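You operate a simulated robot arm through the tools that you are given. There is no shell and no other tool.

You run a simulated two-armed robot. Do the job below in one go: nothing can be reset, and whatever is moved stays where it is left.

Task
Wind the blue cord in, clip its cleat and shut the box.
Fine: crank till three layers show; the clip comes from the hinged box and sits down on the fin.
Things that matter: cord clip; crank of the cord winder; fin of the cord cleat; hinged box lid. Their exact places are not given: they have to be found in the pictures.

It is judged by the outcome, as a careful person would: the job done as asked, and still so three seconds after it is handed in. It fails if anything else is knocked over, pushed out of place, dropped, spilled or broken.

Robot
Two 7-joint arms with two-finger grippers on one trunk, on a base that drives. Base frame: it is fixed to the floor where the robot stands at the start and does not move with it; the origin is under the middle of the robot, x ahead of it, y to its left, z up. Readings come in mm, rad, newtons and seconds.
The left shoulder is at the start at [37, 162, 1156], the right one opposite. With the tool pointing down near the work surface each hand reaches from about 100 to 640 mm from the robot's upright axis, wherever it stands, measured 20 degrees to its own side. Places, roughly: cord clip (3x3x9 cm) [-200, -2400, 900]; crank of the cord winder [-100, -2700, 1200]; fin of the cord cleat [-100, -2700, 1000]; hinged box lid [-200, -2400, 900]. Payload 2.45 kg a hand.
Tool frame (each hand has its own): the origin (TCP) lies between the finger pads and is the grasp point; the fingertips stand 26 mm ahead of it; z points along the fingers, y is the line along which they close. Largest opening 96 mm; the body of the gripper starts 69 mm behind the TCP.
Orientation is that of the tool frame in the base frame, as a unit quaternion [x, y, z, w]. With the fingers straight down and closing along the base's y, the tool's x points along the base's -x, its y along +y and its z along -z.

Tools
- The arms move only by the tool servo_tool. It takes "left_commands", "right_commands" or both (then of equal length, played together; a hand with none holds still); each is a list of rows, each a list of 6 numbers: the shift along the tool's x, y, z in m, then the turn, a rotation vector about the tool's x, y, z in rad. In form: [[tx, ty, tz, ax, ay, az], ...]. A call has 1 to 20 rows; each row is the pose to reach, as a shift and turn from the pose commanded when the call began, along the tool's axes at that moment. "left_fingers" and "right_fingers" are, for a hand that has rows, the opening, from 0 (shut) to 1 (fully open), set as the call begins (left out, the last holds). Rows are played at 5 a second. More than 50 mm and 0.15 rad between two rows, or a gripper value outside its range, and nothing of the call is played. Where a pose cannot be reached the arm comes as near as it can. A force on the tool above 90 N (or 10 N above the force at the start of the call, whichever is more), or a blocked arm, ends the call early, and 0.2 s more pass. The fingers move at their own pace and stop on an object; they squeeze with about 31 N. The grip force told is the motor's: it shows also when the fingers shut on nothing. Time passes only in rows, and 0.2 s behind the last, so rows that repeat a pose let the fingers close. It gives the time, the measured TCP pose, the force on the tool (base axes), the opening and the grip force at its end, in the units of the frame above (readings bear some noise), with the torque about the TCP (base axes, N m) and any sound that the robot's microphone picked up, and new pictures: "show" is both (left out), scene, wrist or none (wrist: the cameras of the hands that moved).
- Cameras (640 x 400 px; columns grow to the right, rows downward): "scene" is now at [103.9, -6.7, 1637.2]; the picture's right is [-0.06, -1.00, 0.00], its down [-0.69, 0.04, -0.72] and it looks along [0.72, -0.04, -0.69] (base axes); focal length 249 px, centre (320, 200). "left" rides on the left gripper at [82, -3, -98] in its tool frame; the picture's right is [0.04, 1.00, 0.00], its down [-0.73, 0.03, -0.68] and it looks along [-0.68, 0.03, 0.73] (tool axes); focal length 256 px, centre (320, 200). "right" rides on the right gripper at [82, 3, -98] in its tool frame; the picture's right is [-0.04, 1.00, 0.00], its down [-0.73, -0.03, -0.68] and it looks along [-0.68, -0.03, 0.73] (tool axes); focal length 256 px, centre (320, 200).
- slide_trunk(by): slides the trunk up (or, below 0, down) by that many mm; the arms and the scene camera ride with it, the base frame stays. It gives what a move gives, with no picture.
- drive_base(legs): drives the robot by 1 to 6 legs, each [ahead, left, turn to the left] in mm, mm and rad, along the robot's own axes; the way and the turn of a leg run together, so that a leg with both is an arc; at most 1500 mm and 3.142 rad a leg. The arms and the cameras ride along, it lands a little off, and it stops where it bumps. It gives what a move gives, and a new picture of the scene camera.
- head_to(pan, tilt): turns the head with the scene camera to pan (to the left, within 2.094 rad either way) and tilt (down, from -0.506 to 1.204), counted from straight ahead of the robot. It gives what a move gives, and a new picture of the scene camera.
- pixel_to_xyz(camera, pixels): for up to 12 pixels [column, row] of the newest picture of that camera ("zoom" is the newest enlarged one), the place [x, y, z] in the base frame of the surface seen there, good to about 2 mm. It takes no simulated time.
- zoom(camera, box): a new picture of the part [left, top, right, bottom] of that camera's present view, enlarged. It takes no simulated time.
- job_done(): hands the job in; it is judged then, once.

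Unless the task says otherwise, let go and move clear before handing in.

The tools are called after ">>>" as a command line: name --argument value ..., lists and objects as JSON in quotes. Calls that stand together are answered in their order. servo_tool: Moves the arms, as the interface text tells. Its arguments: {"type":"object","properties":{"left_commands":{"type":"array","items":{"type":"array","items":{"type":"number"}}},"left_fingers":{"type":"number"},"right_commands":{"type":"array","items":{"type":"array","items":{"type":"number"}}},"right_fingers":{"type":"number"},"show":{"type":"string","enum":["both","scene","wrist","none"]}},"required":[]} The other tools are called the same way: slide_trunk (by) slides the trunk up or down; drive_base (legs) drives the base; head_to (pan, tilt) turns the head that bears the scene camera; pixel_to_xyz (camera, pixels) gives the place of the surface under pixels of a picture; zoom (camera, box) takes an enlarged picture of a part of a camera's view; job_done () hands the job in.

At the start:

```text
clock: 0.0
left_eef_pos: [526.4, 207.0, 1186.4]
left_tcp_rot: [0.001, 1.0, 0.0, 0.0]
left_contact_force: [0.3, -1.0, -0.1]
left_ft_torque: [-0.01, 0.0, -0.01]
left_grip_width: 96.2
left_finger_force: 0.0
right_eef_pos: [474.1, -148.1, 1238.6]
right_tcp_rot: [0.0, 1.0, -0.001, 0.0]
right_contact_force: [-0.2, 0.1, -0.6]
right_ft_torque: [0.01, -0.01, 0.01]
right_grip_width: 96.0
right_finger_force: 0.1
trunk travel left (down, up): [-325.0, 242.0]
robot x, y, heading: [-0.6, 0.2, 0.003]
head pan, tilt: [-0.061, 0.763]
```

scene: 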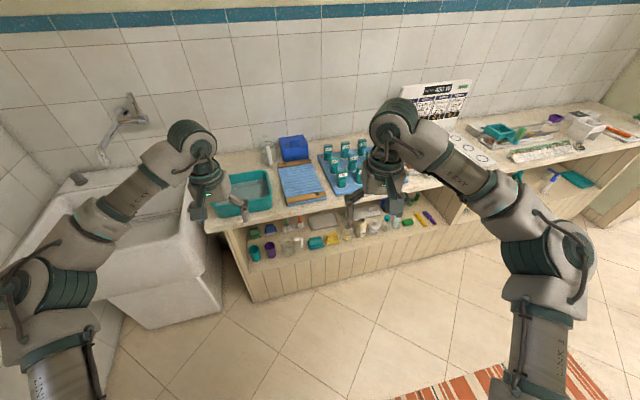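
right: 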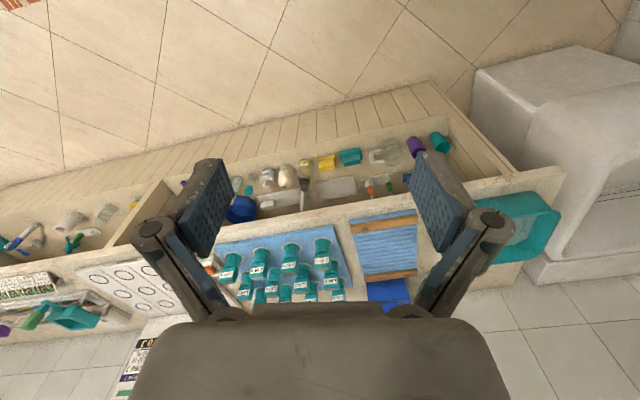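
left: 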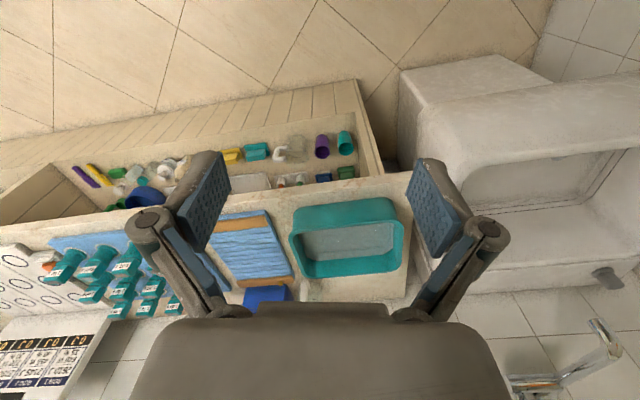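

The pictures show a bench ahead of me with tubs and bottles, but the work is roughly at [-150, -2550], far to my right. I'll turn the head right to look there.

>>> head_to --pan -1.5 --tilt 0.3

```text
clock: 1.6
left_eef_pos: [521.5, 206.5, 1190.0]
left_tcp_rot: [0.0, 1.0, 0.0, 0.001]
left_contact_force: [-0.6, -0.6, 0.5]
left_ft_torque: [0.01, 0.01, 0.01]
left_grip_width: 96.0
left_finger_force: 0.0
right_eef_pos: [470.0, -147.6, 1240.4]
right_tcp_rot: [0.0, 1.0, 0.0, 0.001]
right_contact_force: [0.2, 0.1, -0.2]
right_ft_torque: [-0.02, -0.03, 0.02]
right_grip_width: 96.1
right_finger_force: 0.0
trunk travel left (down, up): [-325.0, 242.0]
robot x, y, heading: [-2.3, 0.9, -0.0]
head pan, tilt: [-1.499, 0.3]
```

scene: 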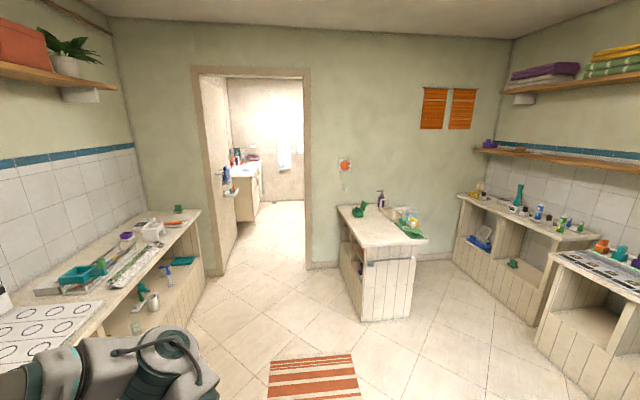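

Ahead of the turned head is a small bench at (380,230) with a green thing, and an orange thing on the wall at (345,165). I'll zoom there and measure.

>>> zoom --camera "scene" --box '[320, 140, 440, 260]'

>>> pixel_to_xyz --camera "scene" --pixels '[[345, 165], [345, 185], [360, 211], [340, 208], [420, 237], [364, 245], [411, 215], [362, 320], [409, 318], [381, 200], [310, 262], [444, 258]]'

```text
3.33 times, centred on (380, 200) of scene
```

zoom: 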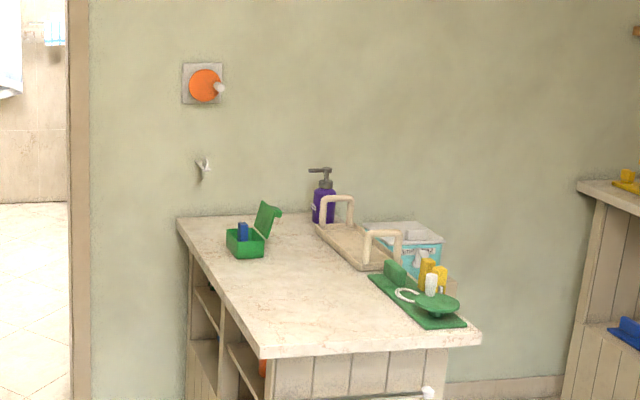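

```text
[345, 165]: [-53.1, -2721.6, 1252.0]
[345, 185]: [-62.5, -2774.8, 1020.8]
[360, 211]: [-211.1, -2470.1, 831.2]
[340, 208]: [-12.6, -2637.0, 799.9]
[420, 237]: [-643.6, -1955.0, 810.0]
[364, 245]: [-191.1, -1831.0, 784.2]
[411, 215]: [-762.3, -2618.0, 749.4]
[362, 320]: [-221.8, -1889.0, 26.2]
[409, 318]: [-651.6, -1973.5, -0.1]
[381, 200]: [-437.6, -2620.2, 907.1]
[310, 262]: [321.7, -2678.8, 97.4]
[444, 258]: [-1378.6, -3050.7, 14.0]
```

The winder is at about [-53,-2722,1252], the cleat at [-62,-2775,1021] and the green box at [-211,-2470,831], on a bench set square to a wall turned about 12 degrees. I'll check floor and obstacle places before driving.

>>> pixel_to_xyz --camera "scene" --pixels '[[310, 358], [268, 400], [358, 398], [205, 275], [200, 212], [140, 340], [40, 310], [180, 225], [305, 200], [198, 180], [362, 300], [240, 250]]'

>>> head_to --pan -0.8 --tilt 0.5

```text
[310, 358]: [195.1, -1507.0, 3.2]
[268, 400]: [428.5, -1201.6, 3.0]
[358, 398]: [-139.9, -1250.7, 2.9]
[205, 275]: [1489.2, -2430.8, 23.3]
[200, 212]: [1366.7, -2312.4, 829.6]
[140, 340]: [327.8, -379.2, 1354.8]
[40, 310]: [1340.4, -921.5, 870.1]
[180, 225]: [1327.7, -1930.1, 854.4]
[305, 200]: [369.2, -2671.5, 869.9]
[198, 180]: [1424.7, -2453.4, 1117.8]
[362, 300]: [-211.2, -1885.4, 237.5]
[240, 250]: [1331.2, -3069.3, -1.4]
```

```text
clock: 2.6
left_eef_pos: [522.1, 205.7, 1190.3]
left_tcp_rot: [0.001, 1.0, 0.0, 0.002]
left_contact_force: [0.3, -1.2, 0.9]
left_ft_torque: [0.01, 0.01, 0.0]
left_grip_width: 96.2
left_finger_force: 0.0
right_eef_pos: [470.5, -147.1, 1240.9]
right_tcp_rot: [-0.001, 1.0, 0.001, 0.001]
right_contact_force: [-0.1, 0.2, -0.5]
right_ft_torque: [-0.02, 0.01, 0.0]
right_grip_width: 96.1
right_finger_force: 0.1
trunk travel left (down, up): [-325.0, 242.0]
robot x, y, heading: [2.2, -1.5, -0.001]
head pan, tilt: [-0.799, 0.499]
```

scene: 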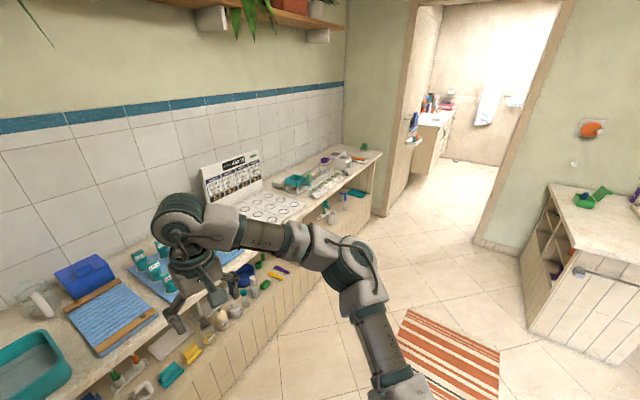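

The floor between me and the wall is clear apart from a flat rug, and the benches ahead are over 1 m off, so turning in place is safe. I'll turn to face the wall and drive to a first standoff left of the small bench.

>>> drive_base --legs '[[0, 0, -1.356], [1400, 0, 0], [300, -200, 0]]'

>>> head_to --pan -0.6 --tilt 0.5

```text
clock: 15.0
left_eef_pos: [504.2, -2184.6, 1188.3]
left_tcp_rot: [0.623, 0.782, -0.004, 0.0]
left_contact_force: [0.4, -0.6, -0.4]
left_ft_torque: [0.01, 0.11, -0.01]
left_grip_width: 96.2
left_finger_force: 0.0
right_eef_pos: [148.8, -2212.2, 1242.1]
right_tcp_rot: [0.623, 0.782, -0.004, 0.0]
right_contact_force: [0.9, 0.3, -0.5]
right_ft_torque: [-0.01, 0.06, -0.02]
right_grip_width: 96.0
right_finger_force: 0.0
trunk travel left (down, up): [-325.0, 242.0]
robot x, y, heading: [178.7, -1721.3, -1.345]
head pan, tilt: [-0.799, 0.499]
```

scene: 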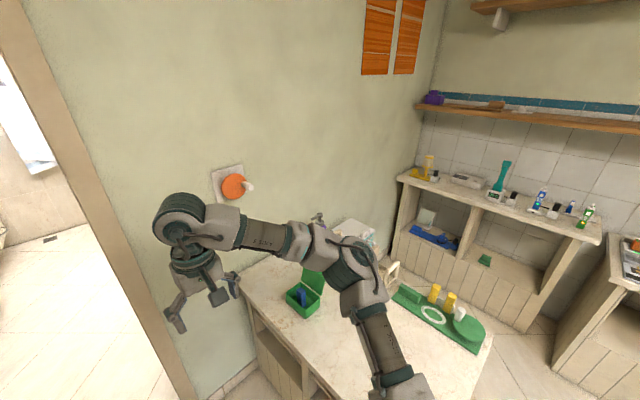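

```text
clock: 15.7
left_eef_pos: [500.2, -2182.1, 1189.9]
left_tcp_rot: [0.623, 0.782, -0.002, 0.001]
left_contact_force: [1.2, -0.8, 0.0]
left_ft_torque: [0.01, 0.03, 0.0]
left_grip_width: 95.9
left_finger_force: 0.1
right_eef_pos: [145.2, -2209.4, 1242.9]
right_tcp_rot: [0.623, 0.782, -0.004, 0.001]
right_contact_force: [0.0, 0.3, 0.7]
right_ft_torque: [-0.04, 0.01, 0.02]
right_grip_width: 95.8
right_finger_force: 0.1
trunk travel left (down, up): [-325.0, 242.0]
robot x, y, heading: [179.9, -1722.1, -1.347]
head pan, tilt: [-0.6, 0.499]
```

scene: 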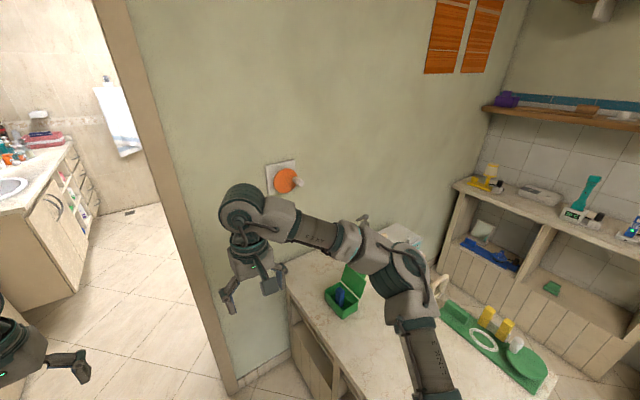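

The winder shows at (285,178) and the open green box at (342,295), with my right arm hiding the cleat. I'll zoom in on both.

>>> zoom --camera "scene" --box '[250, 145, 330, 205]'

>>> zoom --camera "scene" --box '[300, 250, 400, 330]'

>>> pixel_to_xyz --camera "scene" --pixels '[[285, 180], [298, 182], [270, 168], [291, 160], [294, 190], [340, 290], [355, 280], [332, 288], [345, 317], [358, 305], [290, 290], [335, 370]]'

```text
6.67 times, centred on (290, 175) of scene
```

zoom: 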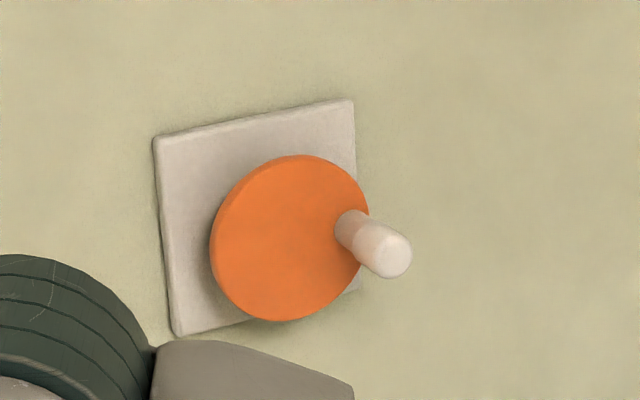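

```text
5.00 times, centred on (350, 290) of scene
```

zoom: 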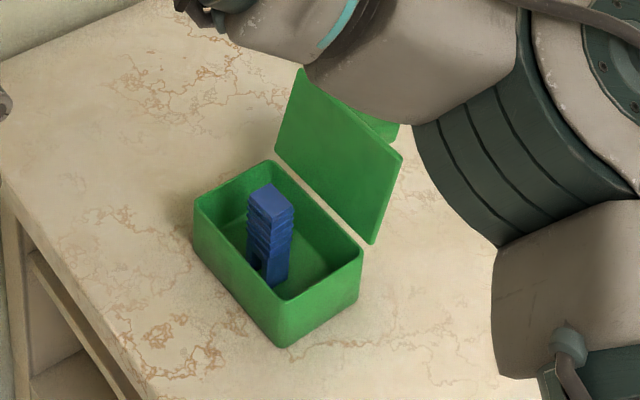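

```text
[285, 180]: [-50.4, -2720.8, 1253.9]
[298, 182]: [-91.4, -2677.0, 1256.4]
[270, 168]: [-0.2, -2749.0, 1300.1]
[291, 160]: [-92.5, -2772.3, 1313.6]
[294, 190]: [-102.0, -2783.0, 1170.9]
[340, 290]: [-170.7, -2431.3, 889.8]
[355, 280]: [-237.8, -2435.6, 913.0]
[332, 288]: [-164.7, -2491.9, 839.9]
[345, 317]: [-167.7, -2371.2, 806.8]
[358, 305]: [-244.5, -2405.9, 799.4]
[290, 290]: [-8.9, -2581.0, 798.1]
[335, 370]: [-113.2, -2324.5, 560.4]
```

The clip stands blue and upright in the box at about [-171,-2431,890], slot end down. The winder knob sticks out at (298,182), near [-91,-2677,1256]. I'll move closer and turn a bit to the right, staying clear of the bench's left edge.

>>> drive_base --legs '[[290, -60, 0], [0, 0, -0.35]]'

>>> head_to --pan -0.1 --tilt 0.6

```text
clock: 18.8
left_eef_pos: [321.1, -2558.5, 1191.5]
left_tcp_rot: [0.751, 0.661, -0.003, 0.001]
left_contact_force: [0.4, 0.9, 0.1]
left_ft_torque: [-0.03, -0.02, 0.03]
left_grip_width: 95.9
left_finger_force: 0.0
right_eef_pos: [-21.6, -2461.9, 1242.3]
right_tcp_rot: [0.752, 0.659, -0.001, 0.002]
right_contact_force: [-0.3, 0.3, -0.2]
right_ft_torque: [-0.04, 0.0, -0.03]
right_grip_width: 96.0
right_finger_force: 0.0
trunk travel left (down, up): [-325.0, 242.0]
robot x, y, heading: [186.5, -2019.2, -1.704]
head pan, tilt: [-0.6, 0.499]
```

scene: 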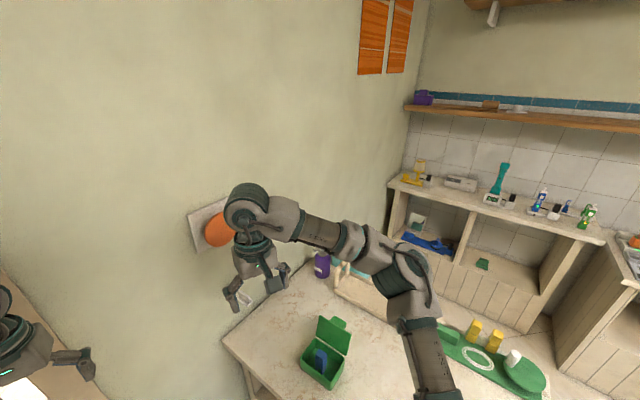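

```text
clock: 19.8
left_eef_pos: [316.5, -2554.0, 1193.8]
left_tcp_rot: [0.752, 0.659, -0.002, 0.006]
left_contact_force: [0.1, -0.1, -0.1]
left_ft_torque: [0.04, -0.01, 0.01]
left_grip_width: 96.2
left_finger_force: 0.0
right_eef_pos: [-27.9, -2456.7, 1243.8]
right_tcp_rot: [0.751, 0.66, -0.002, 0.005]
right_contact_force: [0.1, -0.5, 0.3]
right_ft_torque: [-0.03, 0.0, 0.02]
right_grip_width: 95.8
right_finger_force: 0.0
trunk travel left (down, up): [-325.0, 242.0]
robot x, y, heading: [180.4, -2023.8, -1.7]
head pan, tilt: [-0.099, 0.6]
```

scene: 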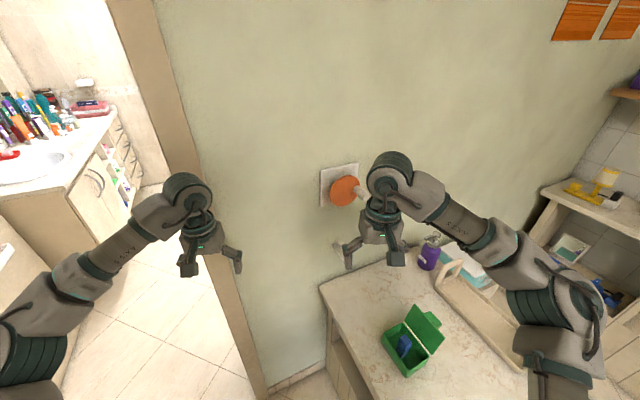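

Both hands hang between me and the wall: the right hand is near the winder at (385,230) and the left is by the door frame at (205,240). I'll pull both back before driving nearer.

>>> servo_tool --left_commands '[[0.05, 0, 0, 0, 0, 0], [0.1, 0, 0, 0, 0, 0], [0.15, 0, 0, 0, 0, 0], [0.2, 0, 0, 0, 0, 0], [0.22, 0, 0, 0, 0, 0]]' --right_commands '[[0.05, 0, 0, 0, 0, 0], [0.1, 0, 0, 0, 0, 0], [0.15, 0, 0, 0, 0, 0], [0.18, 0, 0, 0, 0, 0], [0.18, 0, 0, 0, 0, 0]]' --show "scene"

```text
clock: 21.0
left_eef_pos: [335.5, -2336.6, 1193.5]
left_tcp_rot: [0.751, 0.66, 0.0, 0.008]
left_contact_force: [-1.2, 0.4, 0.2]
left_ft_torque: [-0.02, -0.09, -0.01]
left_grip_width: 95.9
left_finger_force: 0.1
right_eef_pos: [-15.6, -2278.7, 1239.5]
right_tcp_rot: [0.752, 0.659, 0.001, 0.007]
right_contact_force: [-0.5, 0.7, 0.1]
right_ft_torque: [0.03, -0.06, 0.03]
right_grip_width: 96.0
right_finger_force: 0.1
trunk travel left (down, up): [-325.0, 242.0]
robot x, y, heading: [183.6, -2016.3, -1.695]
head pan, tilt: [-0.099, 0.6]
```

scene: 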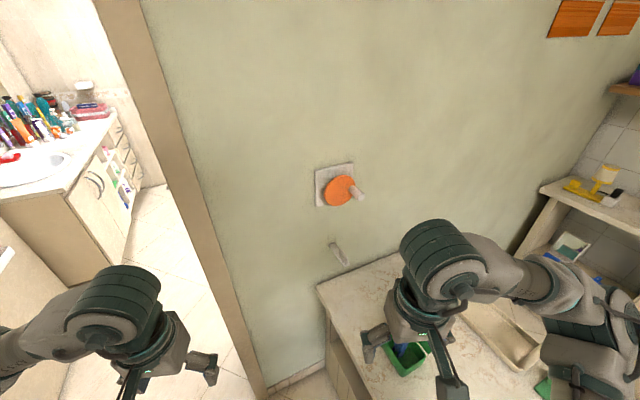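

The winder at (340,190) and the cleat at (340,255) now show clearly. I'll zoom in on them, then drive nearer.

>>> zoom --camera "scene" --box '[300, 150, 380, 210]'

>>> zoom --camera "scene" --box '[310, 230, 370, 275]'

>>> drive_base --legs '[[130, 0, 0]]'

```text
6.67 times, centred on (340, 180) of scene
```

zoom: 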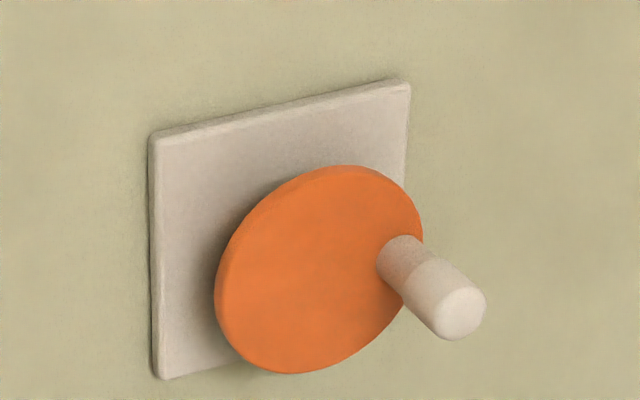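

```text
8.89 times, centred on (340, 252) of scene
```

zoom: 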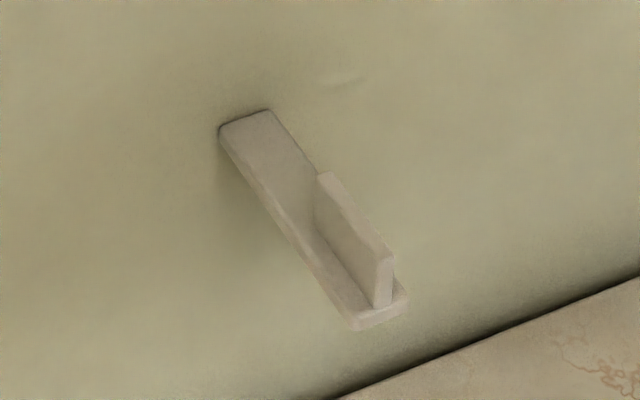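

```text
clock: 22.2
left_eef_pos: [327.0, -2463.1, 1192.9]
left_tcp_rot: [0.751, 0.66, -0.001, 0.006]
left_contact_force: [0.4, -0.1, -0.4]
left_ft_torque: [0.03, -0.05, 0.01]
left_grip_width: 96.3
left_finger_force: 0.0
right_eef_pos: [-24.3, -2404.8, 1239.6]
right_tcp_rot: [0.752, 0.66, -0.001, 0.005]
right_contact_force: [0.7, -0.3, 0.7]
right_ft_torque: [0.0, -0.07, 0.01]
right_grip_width: 95.6
right_finger_force: 0.0
trunk travel left (down, up): [-325.0, 242.0]
robot x, y, heading: [166.5, -2145.1, -1.699]
head pan, tilt: [-0.099, 0.6]
```

scene: 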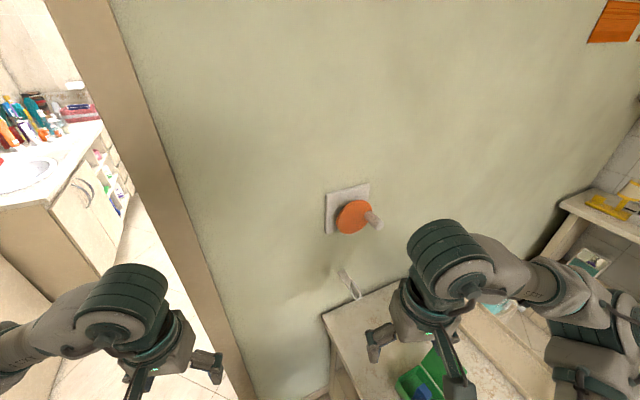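

I'm now close to the winder at (355,215), and the cleat is an arm out from the wall with an upright fin running along it. I'll measure the disc and knob precisely through a zoom.

>>> zoom --camera "scene" --box '[316, 175, 396, 245]'

```text
5.71 times, centred on (356, 210) of scene
```

zoom: 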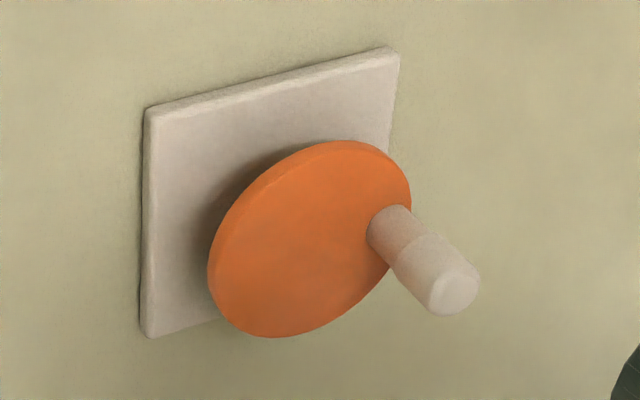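

>>> pixel_to_xyz --camera "zoom" --pixels '[[216, 275], [345, 148], [402, 190], [250, 200], [270, 328], [370, 280], [385, 227], [420, 255], [455, 295], [160, 115], [150, 320], [390, 70]]'

>>> zoom --camera "scene" --box '[320, 255, 380, 305]'

```text
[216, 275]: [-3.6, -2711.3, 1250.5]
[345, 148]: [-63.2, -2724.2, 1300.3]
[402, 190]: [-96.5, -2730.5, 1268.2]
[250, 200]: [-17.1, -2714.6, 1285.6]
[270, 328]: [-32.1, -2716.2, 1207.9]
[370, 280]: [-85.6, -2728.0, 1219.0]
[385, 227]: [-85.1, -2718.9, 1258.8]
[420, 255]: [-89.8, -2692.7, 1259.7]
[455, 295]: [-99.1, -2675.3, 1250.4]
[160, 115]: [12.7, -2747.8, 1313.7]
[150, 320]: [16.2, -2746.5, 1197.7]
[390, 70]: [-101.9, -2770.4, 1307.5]
```

```text
8.00 times, centred on (350, 280) of scene
```

zoom: 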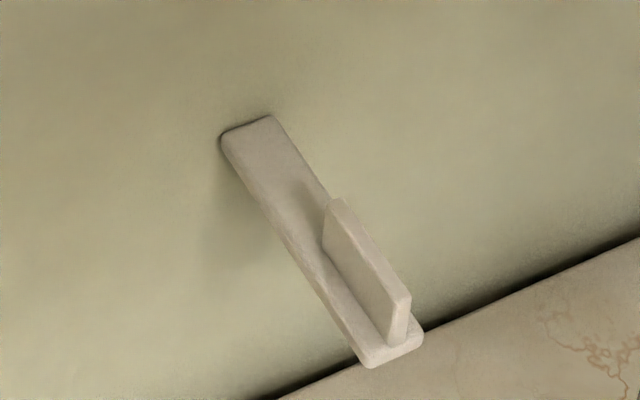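

The disc's centre is about [-50,-2721,1254] with radius 49, and the knob axis sits about 39 mm to the right of it, near z 1250, with its end 54 mm proud. I'll swing the right hand up to point at the wall in front of the knob.

>>> servo_tool --right_commands '[[-0.02, -0.0054, -0.001, -0.0235, -0.1414, -0.0235], [-0.0401, -0.0108, -0.0019, -0.0471, -0.2828, -0.0471], [-0.0601, -0.0162, -0.0028, -0.0706, -0.4242, -0.0706], [-0.0802, -0.0216, -0.0038, -0.0942, -0.5656, -0.0942], [-0.1002, -0.027, -0.0047, -0.1177, -0.707, -0.1177], [-0.1203, -0.0323, -0.0057, -0.1413, -0.8485, -0.1413], [-0.1403, -0.0377, -0.0066, -0.1648, -0.9899, -0.1648], [-0.1604, -0.0431, -0.0076, -0.1884, -1.1313, -0.1884], [-0.1804, -0.0485, -0.0085, -0.2119, -1.2727, -0.2119], [-0.2005, -0.0539, -0.0095, -0.2355, -1.4141, -0.2355], [-0.2205, -0.0593, -0.0104, -0.259, -1.5555, -0.259], [-0.2205, -0.0593, -0.0104, -0.259, -1.5555, -0.259]]' --right_fingers 0.6

```text
clock: 24.8
left_eef_pos: [324.8, -2460.4, 1192.9]
left_tcp_rot: [0.752, 0.659, -0.001, 0.008]
left_contact_force: [0.2, 0.0, -0.4]
left_ft_torque: [-0.01, 0.04, 0.02]
left_grip_width: 96.0
left_finger_force: 0.0
right_eef_pos: [-114.9, -2612.5, 1252.3]
right_tcp_rot: [0.445, 0.543, -0.449, 0.553]
right_contact_force: [0.0, 1.1, -1.2]
right_ft_torque: [0.02, 0.0, -0.01]
right_grip_width: 57.6
right_finger_force: 0.1
trunk travel left (down, up): [-325.0, 242.0]
robot x, y, heading: [169.9, -2144.0, -1.698]
head pan, tilt: [-0.099, 0.6]
```

scene: 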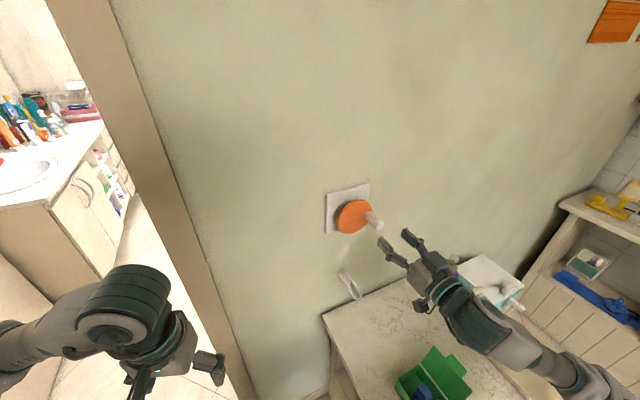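
right: 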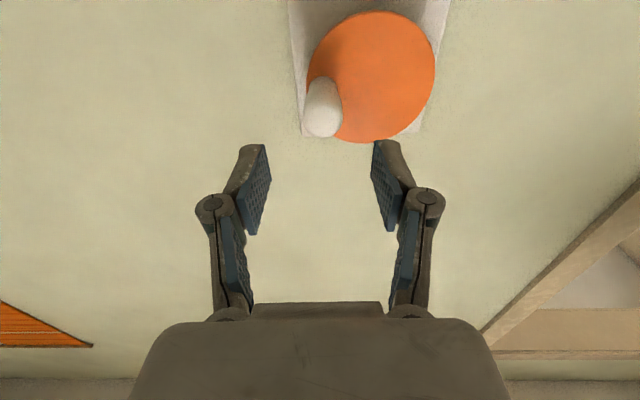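

The right hand now points squarely at the wall, and its camera shows the knob at (322,110) just ahead of the fingers. I'll measure the knob and disc from this view.

>>> pixel_to_xyz --camera "right" --pixels '[[322, 120], [308, 120], [337, 120], [322, 135], [324, 90], [340, 90], [314, 85], [345, 50], [430, 60], [370, 140], [378, 15], [385, 80]]'

>>> zoom --camera "right" --box '[270, 0, 470, 150]'

```text
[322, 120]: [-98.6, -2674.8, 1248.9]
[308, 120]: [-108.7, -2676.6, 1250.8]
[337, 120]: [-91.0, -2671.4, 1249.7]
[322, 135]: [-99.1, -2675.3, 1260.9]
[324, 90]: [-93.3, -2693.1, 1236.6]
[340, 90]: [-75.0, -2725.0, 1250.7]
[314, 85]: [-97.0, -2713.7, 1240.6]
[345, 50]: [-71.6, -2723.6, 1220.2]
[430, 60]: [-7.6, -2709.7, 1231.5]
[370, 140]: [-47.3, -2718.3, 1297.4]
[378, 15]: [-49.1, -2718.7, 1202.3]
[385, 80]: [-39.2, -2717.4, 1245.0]
```

```text
2.67 times, centred on (370, 75) of right
```

zoom: 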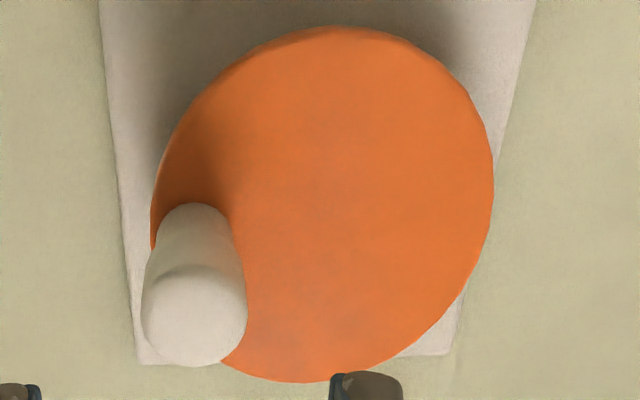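

The knob centre is at about [-99,-2675,1250] and the disc centre at [-48,-2719,1250], giving a crank radius of about 41 mm. I'll advance 75 mm over the knob and close the fingers.

>>> servo_tool --right_commands '[[0.001, 0.0015, 0.035, 0, 0, 0], [0.002, 0.003, 0.065, 0, 0, 0], [0.002, 0.003, 0.075, 0, 0, 0], [0.002, 0.003, 0.075, 0, 0, 0]]' --show "wrist"

>>> servo_tool --right_commands '[[0, 0, 0, 0, 0, 0], [0, 0, 0, 0, 0, 0], [0, 0, 0, 0, 0, 0]]' --right_fingers 0

```text
clock: 25.8
left_eef_pos: [323.5, -2459.7, 1192.8]
left_tcp_rot: [0.751, 0.66, 0.0, 0.009]
left_contact_force: [-0.9, 0.1, 0.4]
left_ft_torque: [0.02, 0.02, 0.03]
left_grip_width: 96.0
left_finger_force: 0.2
right_eef_pos: [-97.1, -2686.0, 1249.9]
right_tcp_rot: [0.447, 0.542, -0.449, 0.552]
right_contact_force: [-0.4, -1.0, -0.9]
right_ft_torque: [-0.03, 0.02, 0.02]
right_grip_width: 57.5
right_finger_force: 0.0
trunk travel left (down, up): [-325.0, 242.0]
robot x, y, heading: [169.2, -2146.3, -1.702]
head pan, tilt: [-0.099, 0.6]
```

right: 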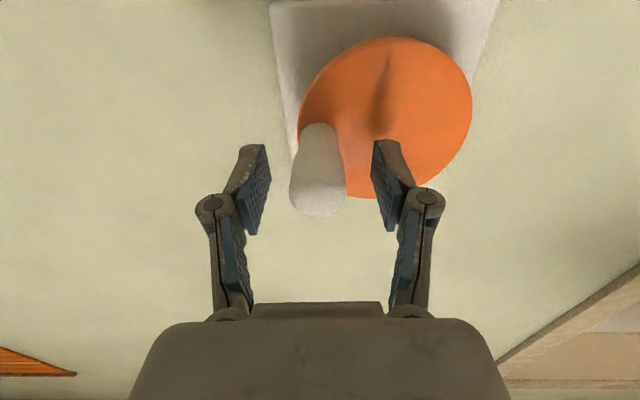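

```text
clock: 26.6
left_eef_pos: [322.5, -2461.8, 1192.8]
left_tcp_rot: [0.751, 0.66, 0.0, 0.009]
left_contact_force: [-0.3, 0.4, 0.1]
left_ft_torque: [-0.02, -0.03, 0.05]
left_grip_width: 96.0
left_finger_force: 0.0
right_eef_pos: [-97.7, -2685.4, 1251.6]
right_tcp_rot: [0.447, 0.542, -0.449, 0.552]
right_contact_force: [-4.6, -1.1, 2.3]
right_ft_torque: [0.13, -0.08, -0.03]
right_grip_width: 26.8
right_finger_force: 45.0
trunk travel left (down, up): [-325.0, 242.0]
robot x, y, heading: [166.9, -2144.2, -1.704]
head pan, tilt: [-0.099, 0.6]
```

scene: 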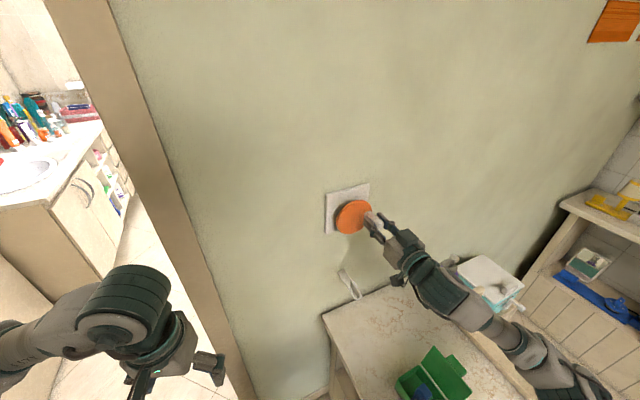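
right: 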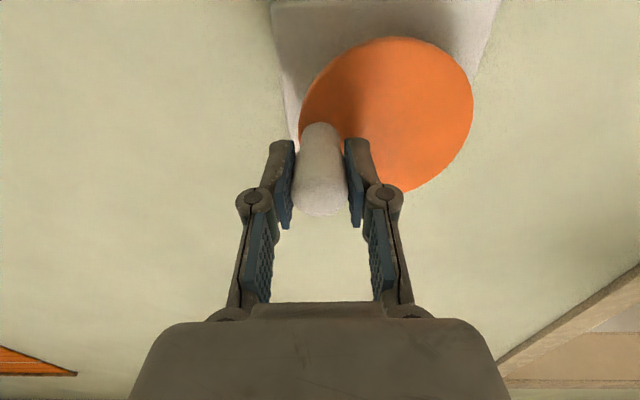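

The fingers hold the knob (26.8 mm wide). I'll try turning clockwise by 45 degrees, watching force and sound.

>>> servo_tool --right_commands '[[0.0053, 0.0004, 0, 0, 0, 0], [0.0106, 0.0014, 0, 0, 0, 0], [0.0157, 0.0031, 0, 0, 0, 0], [0.0205, 0.0055, 0, 0, 0, 0], [0.025, 0.0085, 0, 0, 0, 0], [0.029, 0.012, 0, 0, 0, 0]]'

```text
clock: 28.0
left_eef_pos: [320.0, -2460.2, 1193.9]
left_tcp_rot: [0.751, 0.66, 0.001, 0.009]
left_contact_force: [-0.1, 0.2, 0.4]
left_ft_torque: [0.0, -0.01, 0.0]
left_grip_width: 95.9
left_finger_force: 0.0
right_eef_pos: [-90.1, -2683.8, 1222.0]
right_tcp_rot: [0.449, 0.541, -0.449, 0.552]
right_contact_force: [-24.3, 1.2, -1.4]
right_ft_torque: [-0.49, -0.72, -0.45]
right_grip_width: 26.9
right_finger_force: 45.1
trunk travel left (down, up): [-325.0, 242.0]
robot x, y, heading: [167.6, -2145.2, -1.699]
head pan, tilt: [-0.099, 0.6]
```

scene: 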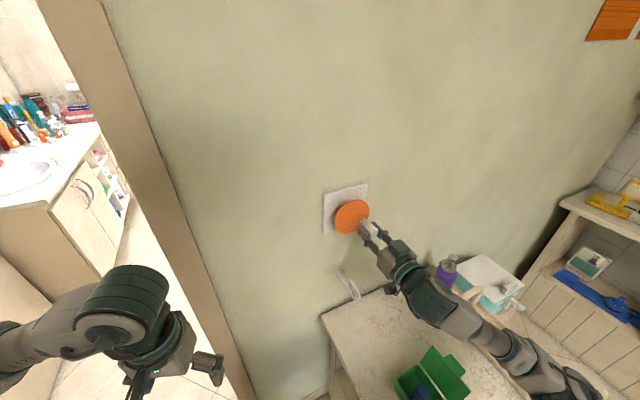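
right: 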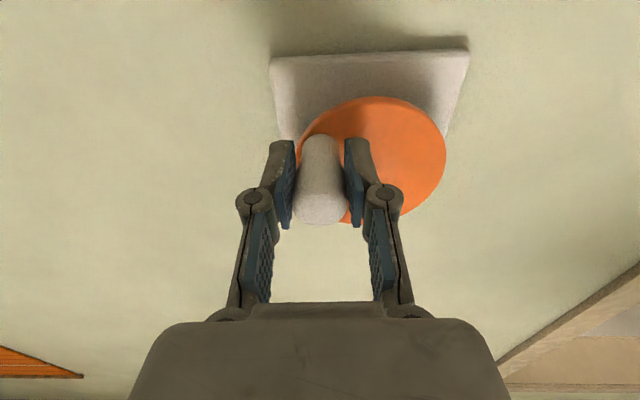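

The crank turned down with about 24 N of sideways force, and the knob slid a few mm in the pads. I'll zoom in to see if any cord has appeared.

>>> zoom --camera "scene" --box '[300, 165, 400, 310]'

>>> zoom --camera "right" --box '[240, 30, 480, 240]'

```text
2.76 times, centred on (350, 238) of scene
```

zoom: 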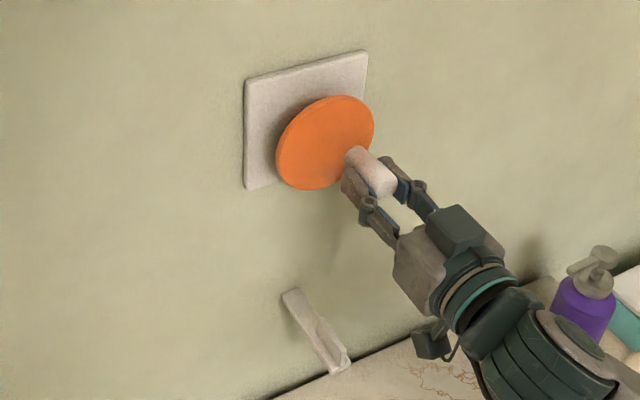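

```text
1.90 times, centred on (360, 135) of right
```

zoom: 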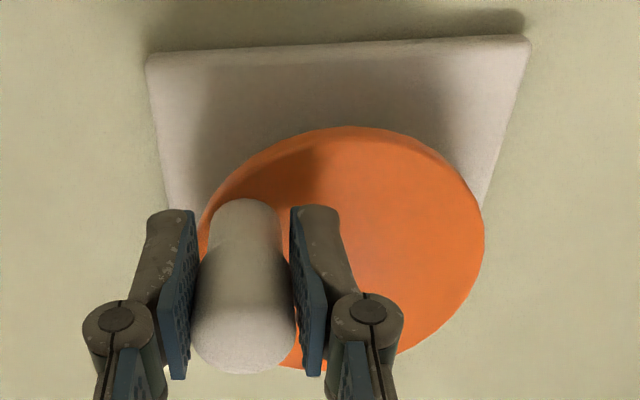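

There's no cord visible yet, but the handle travels freely enough. I'll continue clockwise from 45 to 180 degrees.

>>> servo_tool --right_commands '[[0.0065, 0.0085, 0, 0, 0, 0], [0.0106, 0.0184, 0, 0, 0, 0], [0.012, 0.029, 0, 0, 0, 0], [0.0106, 0.0396, 0, 0, 0, 0], [0.0065, 0.0495, 0, 0, 0, 0], [0, 0.058, 0, 0, 0, 0], [-0.0085, 0.0645, 0, 0, 0, 0], [-0.0184, 0.0686, 0, 0, 0, 0], [-0.029, 0.07, 0, 0, 0, 0]]'

```text
clock: 30.0
left_eef_pos: [320.4, -2463.5, 1194.5]
left_tcp_rot: [0.751, 0.66, 0.002, 0.008]
left_contact_force: [0.5, 0.0, -0.3]
left_ft_torque: [0.03, 0.0, -0.03]
left_grip_width: 96.0
left_finger_force: 0.0
right_eef_pos: [-21.9, -2672.9, 1249.0]
right_tcp_rot: [0.449, 0.542, -0.448, 0.551]
right_contact_force: [-22.6, -5.9, -15.3]
right_ft_torque: [0.46, -0.48, -0.17]
right_grip_width: 27.0
right_finger_force: 45.0
trunk travel left (down, up): [-325.0, 242.0]
robot x, y, heading: [167.5, -2144.0, -1.699]
head pan, tilt: [-0.099, 0.6]
```

scene: 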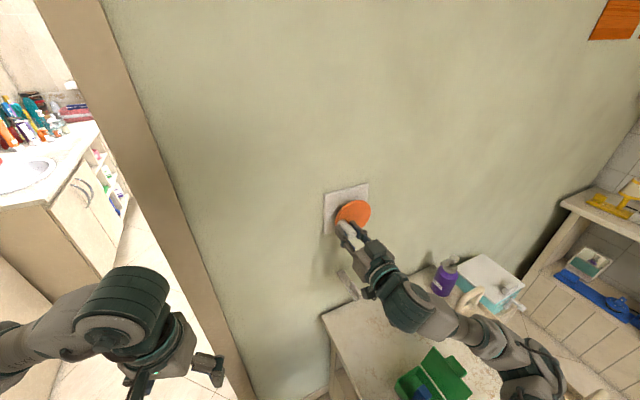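
right: 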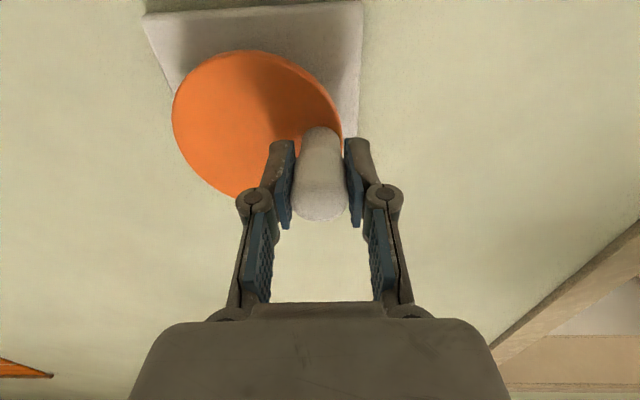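

The half turn went well; the readings put the true centre nearer u 594 with a radius of about 39 mm, so I'll correct for that. I'll carry on from 180 to 360 degrees.

>>> servo_tool --right_commands '[[-0.0107, -0.005, 0, 0, 0, 0], [-0.0202, -0.009, 0, 0, 0, 0], [-0.0284, -0.0153, 0, 0, 0, 0], [-0.0347, -0.0235, 0, 0, 0, 0], [-0.0387, -0.033, 0, 0, 0, 0], [-0.04, -0.0432, 0, 0, 0, 0], [-0.0387, -0.0534, 0, 0, 0, 0], [-0.0347, -0.063, 0, 0, 0, 0], [-0.0284, -0.0711, 0, 0, 0, 0], [-0.0202, -0.0774, 0, 0, 0, 0], [-0.0107, -0.0814, 0, 0, 0, 0], [-0.0005, -0.0827, 0, 0, 0, 0]]'

>>> zoom --camera "scene" --box '[310, 170, 390, 240]'

```text
clock: 32.6
left_eef_pos: [324.9, -2461.0, 1193.6]
left_tcp_rot: [0.751, 0.66, -0.001, 0.008]
left_contact_force: [0.3, 0.2, -0.1]
left_ft_torque: [-0.02, -0.01, -0.01]
left_grip_width: 96.0
left_finger_force: 0.1
right_eef_pos: [-97.4, -2685.0, 1253.3]
right_tcp_rot: [0.446, 0.543, -0.45, 0.552]
right_contact_force: [13.3, -0.4, 9.2]
right_ft_torque: [-0.5, -0.44, 0.29]
right_grip_width: 26.8
right_finger_force: 44.7
trunk travel left (down, up): [-325.0, 242.0]
robot x, y, heading: [167.9, -2144.5, -1.7]
head pan, tilt: [-0.099, 0.6]
```

scene: 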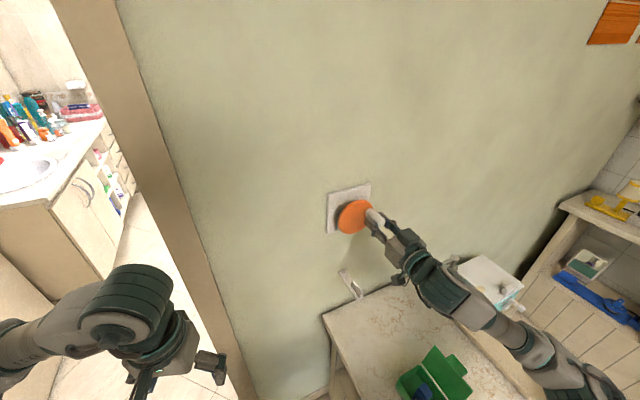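
right: 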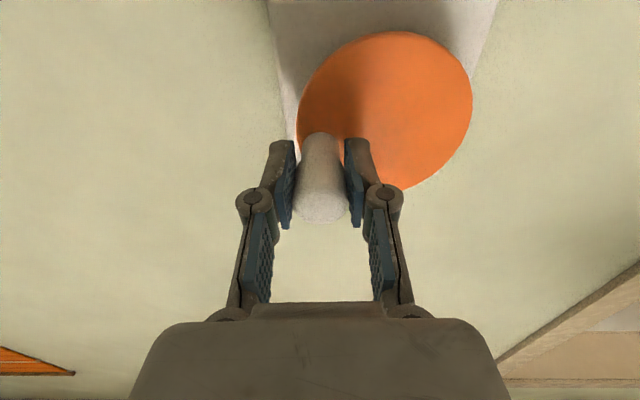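

```text
5.71 times, centred on (350, 205) of scene
```

zoom: 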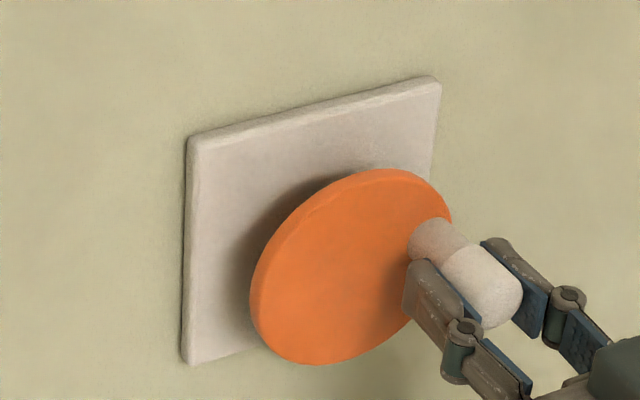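

One full clockwise turn is done and no cord shows around the drum yet. I'll make another full clockwise turn, then look again.

>>> servo_tool --right_commands '[[0.0122, 0.0019, 0, 0, 0, 0], [0.0232, 0.0075, 0, 0, 0, 0], [0.032, 0.0163, 0, 0, 0, 0], [0.0376, 0.0273, 0, 0, 0, 0], [0.0395, 0.0395, 0, 0, 0, 0], [0.0376, 0.0517, 0, 0, 0, 0], [0.032, 0.0627, 0, 0, 0, 0], [0.0232, 0.0715, 0, 0, 0, 0], [0.0122, 0.0771, 0, 0, 0, 0], [0, 0.079, 0, 0, 0, 0], [-0.0122, 0.0771, 0, 0, 0, 0], [-0.0232, 0.0715, 0, 0, 0, 0], [-0.032, 0.0627, 0, 0, 0, 0], [-0.0376, 0.0517, 0, 0, 0, 0], [-0.0395, 0.0395, 0, 0, 0, 0], [-0.0376, 0.0273, 0, 0, 0, 0], [-0.032, 0.0163, 0, 0, 0, 0], [-0.0232, 0.0075, 0, 0, 0, 0], [-0.0122, 0.0019, 0, 0, 0, 0], [0, 0, 0, 0, 0, 0]]'

>>> zoom --camera "scene" --box '[310, 170, 390, 240]'

```text
clock: 33.9
left_eef_pos: [324.8, -2456.9, 1194.2]
left_tcp_rot: [0.751, 0.66, -0.002, 0.01]
left_contact_force: [1.6, 0.1, 0.2]
left_ft_torque: [-0.02, 0.08, 0.01]
left_grip_width: 96.2
left_finger_force: 0.0
right_eef_pos: [-60.4, -2679.6, 1186.8]
right_tcp_rot: [0.469, 0.554, -0.436, 0.532]
right_contact_force: [-7.6, 7.2, -44.7]
right_ft_torque: [-0.42, -0.44, 0.06]
right_grip_width: 0.0
right_finger_force: 28.1
trunk travel left (down, up): [-325.0, 242.0]
robot x, y, heading: [172.3, -2143.1, -1.703]
head pan, tilt: [-0.099, 0.6]
stopped in row 6 (right hand): the force on the tool passed its limit at 100 N (the readings are from after the stop); the commanded pose is now the measured one
```

scene: 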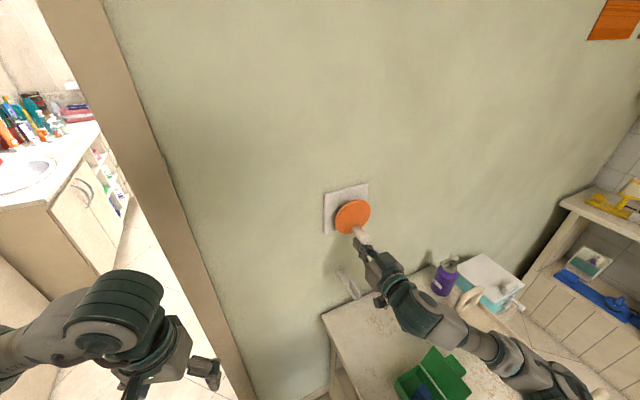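
right: 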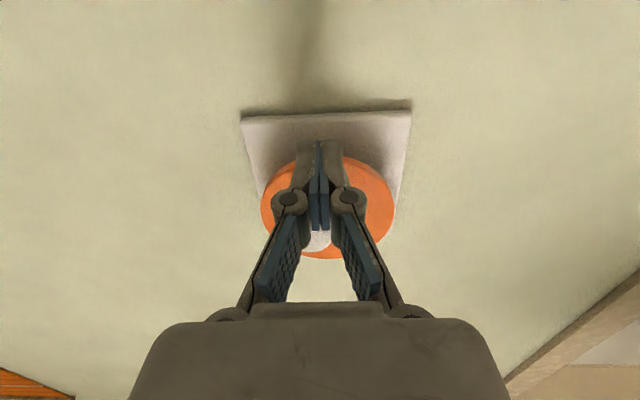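

```text
5.71 times, centred on (350, 205) of scene
```

zoom: 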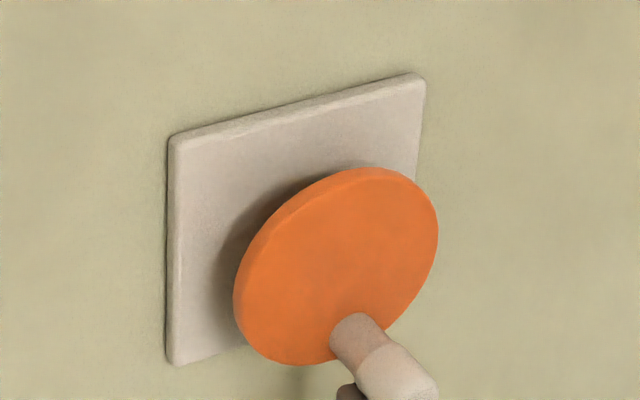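

The pads slipped off the knob (opening now 0, fingers below it) since 18-degree steps were too fast. I'll drop a little, back away and level the hand again.

>>> servo_tool --right_commands '[[0.01, 0, 0, 0, 0, 0], [0.012, 0, -0.04, -0.02, -0.055, -0.016], [0.012, 0, -0.08, -0.02, -0.055, -0.016], [0.012, 0, -0.08, -0.02, -0.055, -0.016]]'

>>> zoom --camera "scene" --box '[310, 170, 390, 240]'

```text
clock: 34.9
left_eef_pos: [324.8, -2457.3, 1193.1]
left_tcp_rot: [0.751, 0.66, -0.001, 0.008]
left_contact_force: [-0.5, -0.6, 0.5]
left_ft_torque: [0.02, -0.02, -0.01]
left_grip_width: 95.9
left_finger_force: 0.0
right_eef_pos: [-75.1, -2606.5, 1189.7]
right_tcp_rot: [0.439, 0.543, -0.453, 0.555]
right_contact_force: [0.1, -0.3, -0.6]
right_ft_torque: [-0.03, 0.0, 0.0]
right_grip_width: 0.2
right_finger_force: 28.4
right hand out of reach, approached as far as the arm can: row 3, 4
trunk travel left (down, up): [-325.0, 242.0]
robot x, y, heading: [170.2, -2144.0, -1.701]
head pan, tilt: [-0.099, 0.6]
```

scene: 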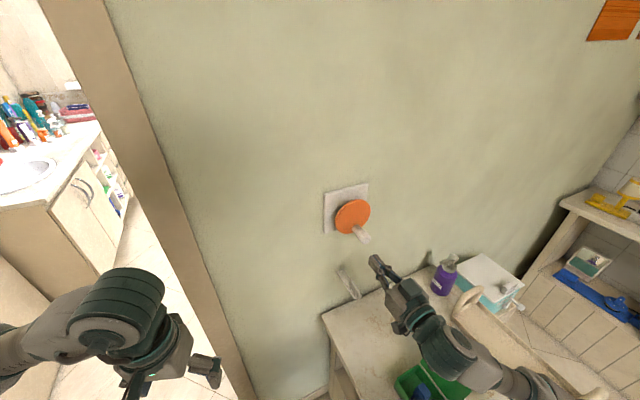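
right: 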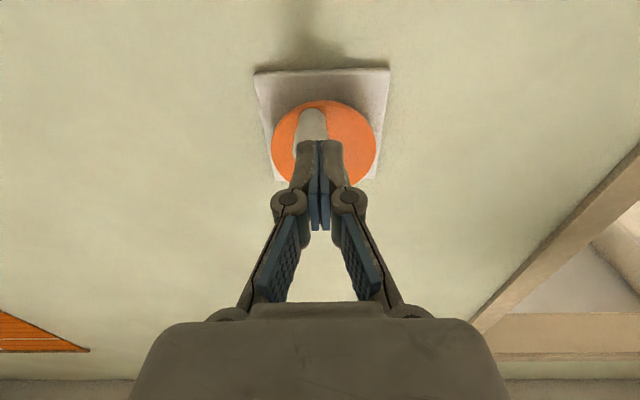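

```text
5.71 times, centred on (350, 205) of scene
```

zoom: 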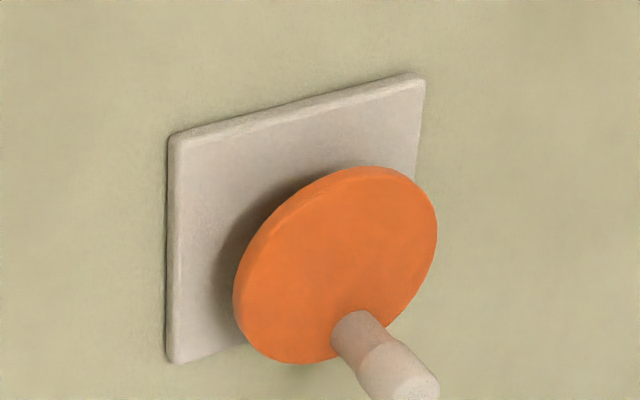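

The knob hangs at about 5 o'clock, and nothing blue shows past the disc from here. I'll bring the left hand up beside the winder so its camera can look into the gap behind the disc.

>>> servo_tool --left_commands '[[-0.0197, -0.0237, -0.01, 0, 0, 0.138], [-0.0395, -0.0473, -0.02, 0, 0, 0.276], [-0.0592, -0.071, -0.03, 0, 0, 0.413], [-0.0789, -0.0947, -0.04, 0, 0, 0.551], [-0.0987, -0.1183, -0.05, 0, 0, 0.689], [-0.1184, -0.142, -0.06, 0, 0, 0.827], [-0.1381, -0.1657, -0.07, 0, 0, 0.964], [-0.1579, -0.1893, -0.08, 0, 0, 1.102], [-0.1776, -0.213, -0.089, 0, 0, 1.24], [-0.1776, -0.213, -0.089, 0, 0, 1.24]]' --left_fingers 0.1

```text
clock: 37.1
left_eef_pos: [92.4, -2559.1, 1254.6]
left_tcp_rot: [0.995, 0.101, 0.003, 0.008]
left_contact_force: [0.8, -0.2, 0.5]
left_ft_torque: [0.03, 0.02, -0.02]
left_grip_width: 9.7
left_finger_force: 0.1
left hand out of reach, approached as far as the arm can: row 9, 10
right_eef_pos: [-77.0, -2605.0, 1188.9]
right_tcp_rot: [0.439, 0.542, -0.454, 0.555]
right_contact_force: [0.5, -0.4, 0.3]
right_ft_torque: [0.02, 0.01, 0.01]
right_grip_width: 0.2
right_finger_force: 28.6
trunk travel left (down, up): [-325.0, 242.0]
robot x, y, heading: [173.2, -2144.7, -1.701]
head pan, tilt: [-0.099, 0.6]
```

scene: 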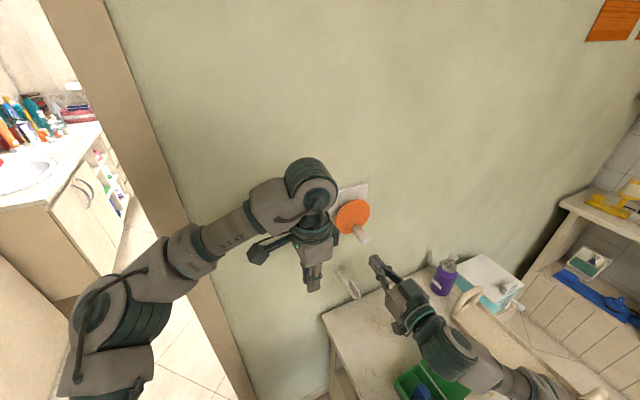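
left: 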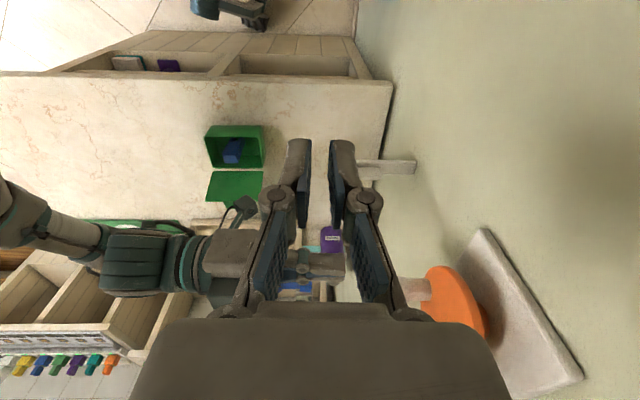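

The left camera now sees the disc edge-on at (455,300) with the gap to the plate. I'll zoom in there.

>>> zoom --camera "left" --box '[390, 220, 590, 400]'

```text
2.22 times, centred on (490, 310) of left
```

zoom: 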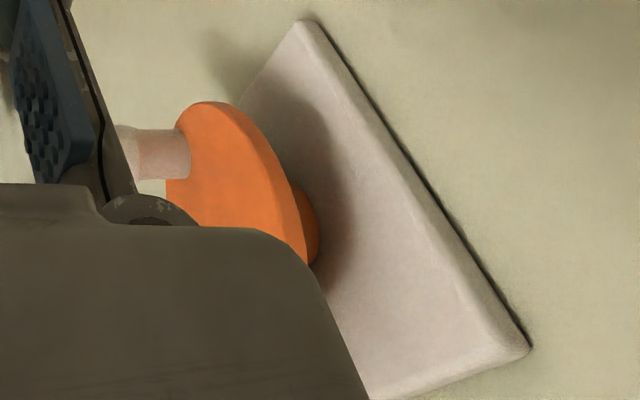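

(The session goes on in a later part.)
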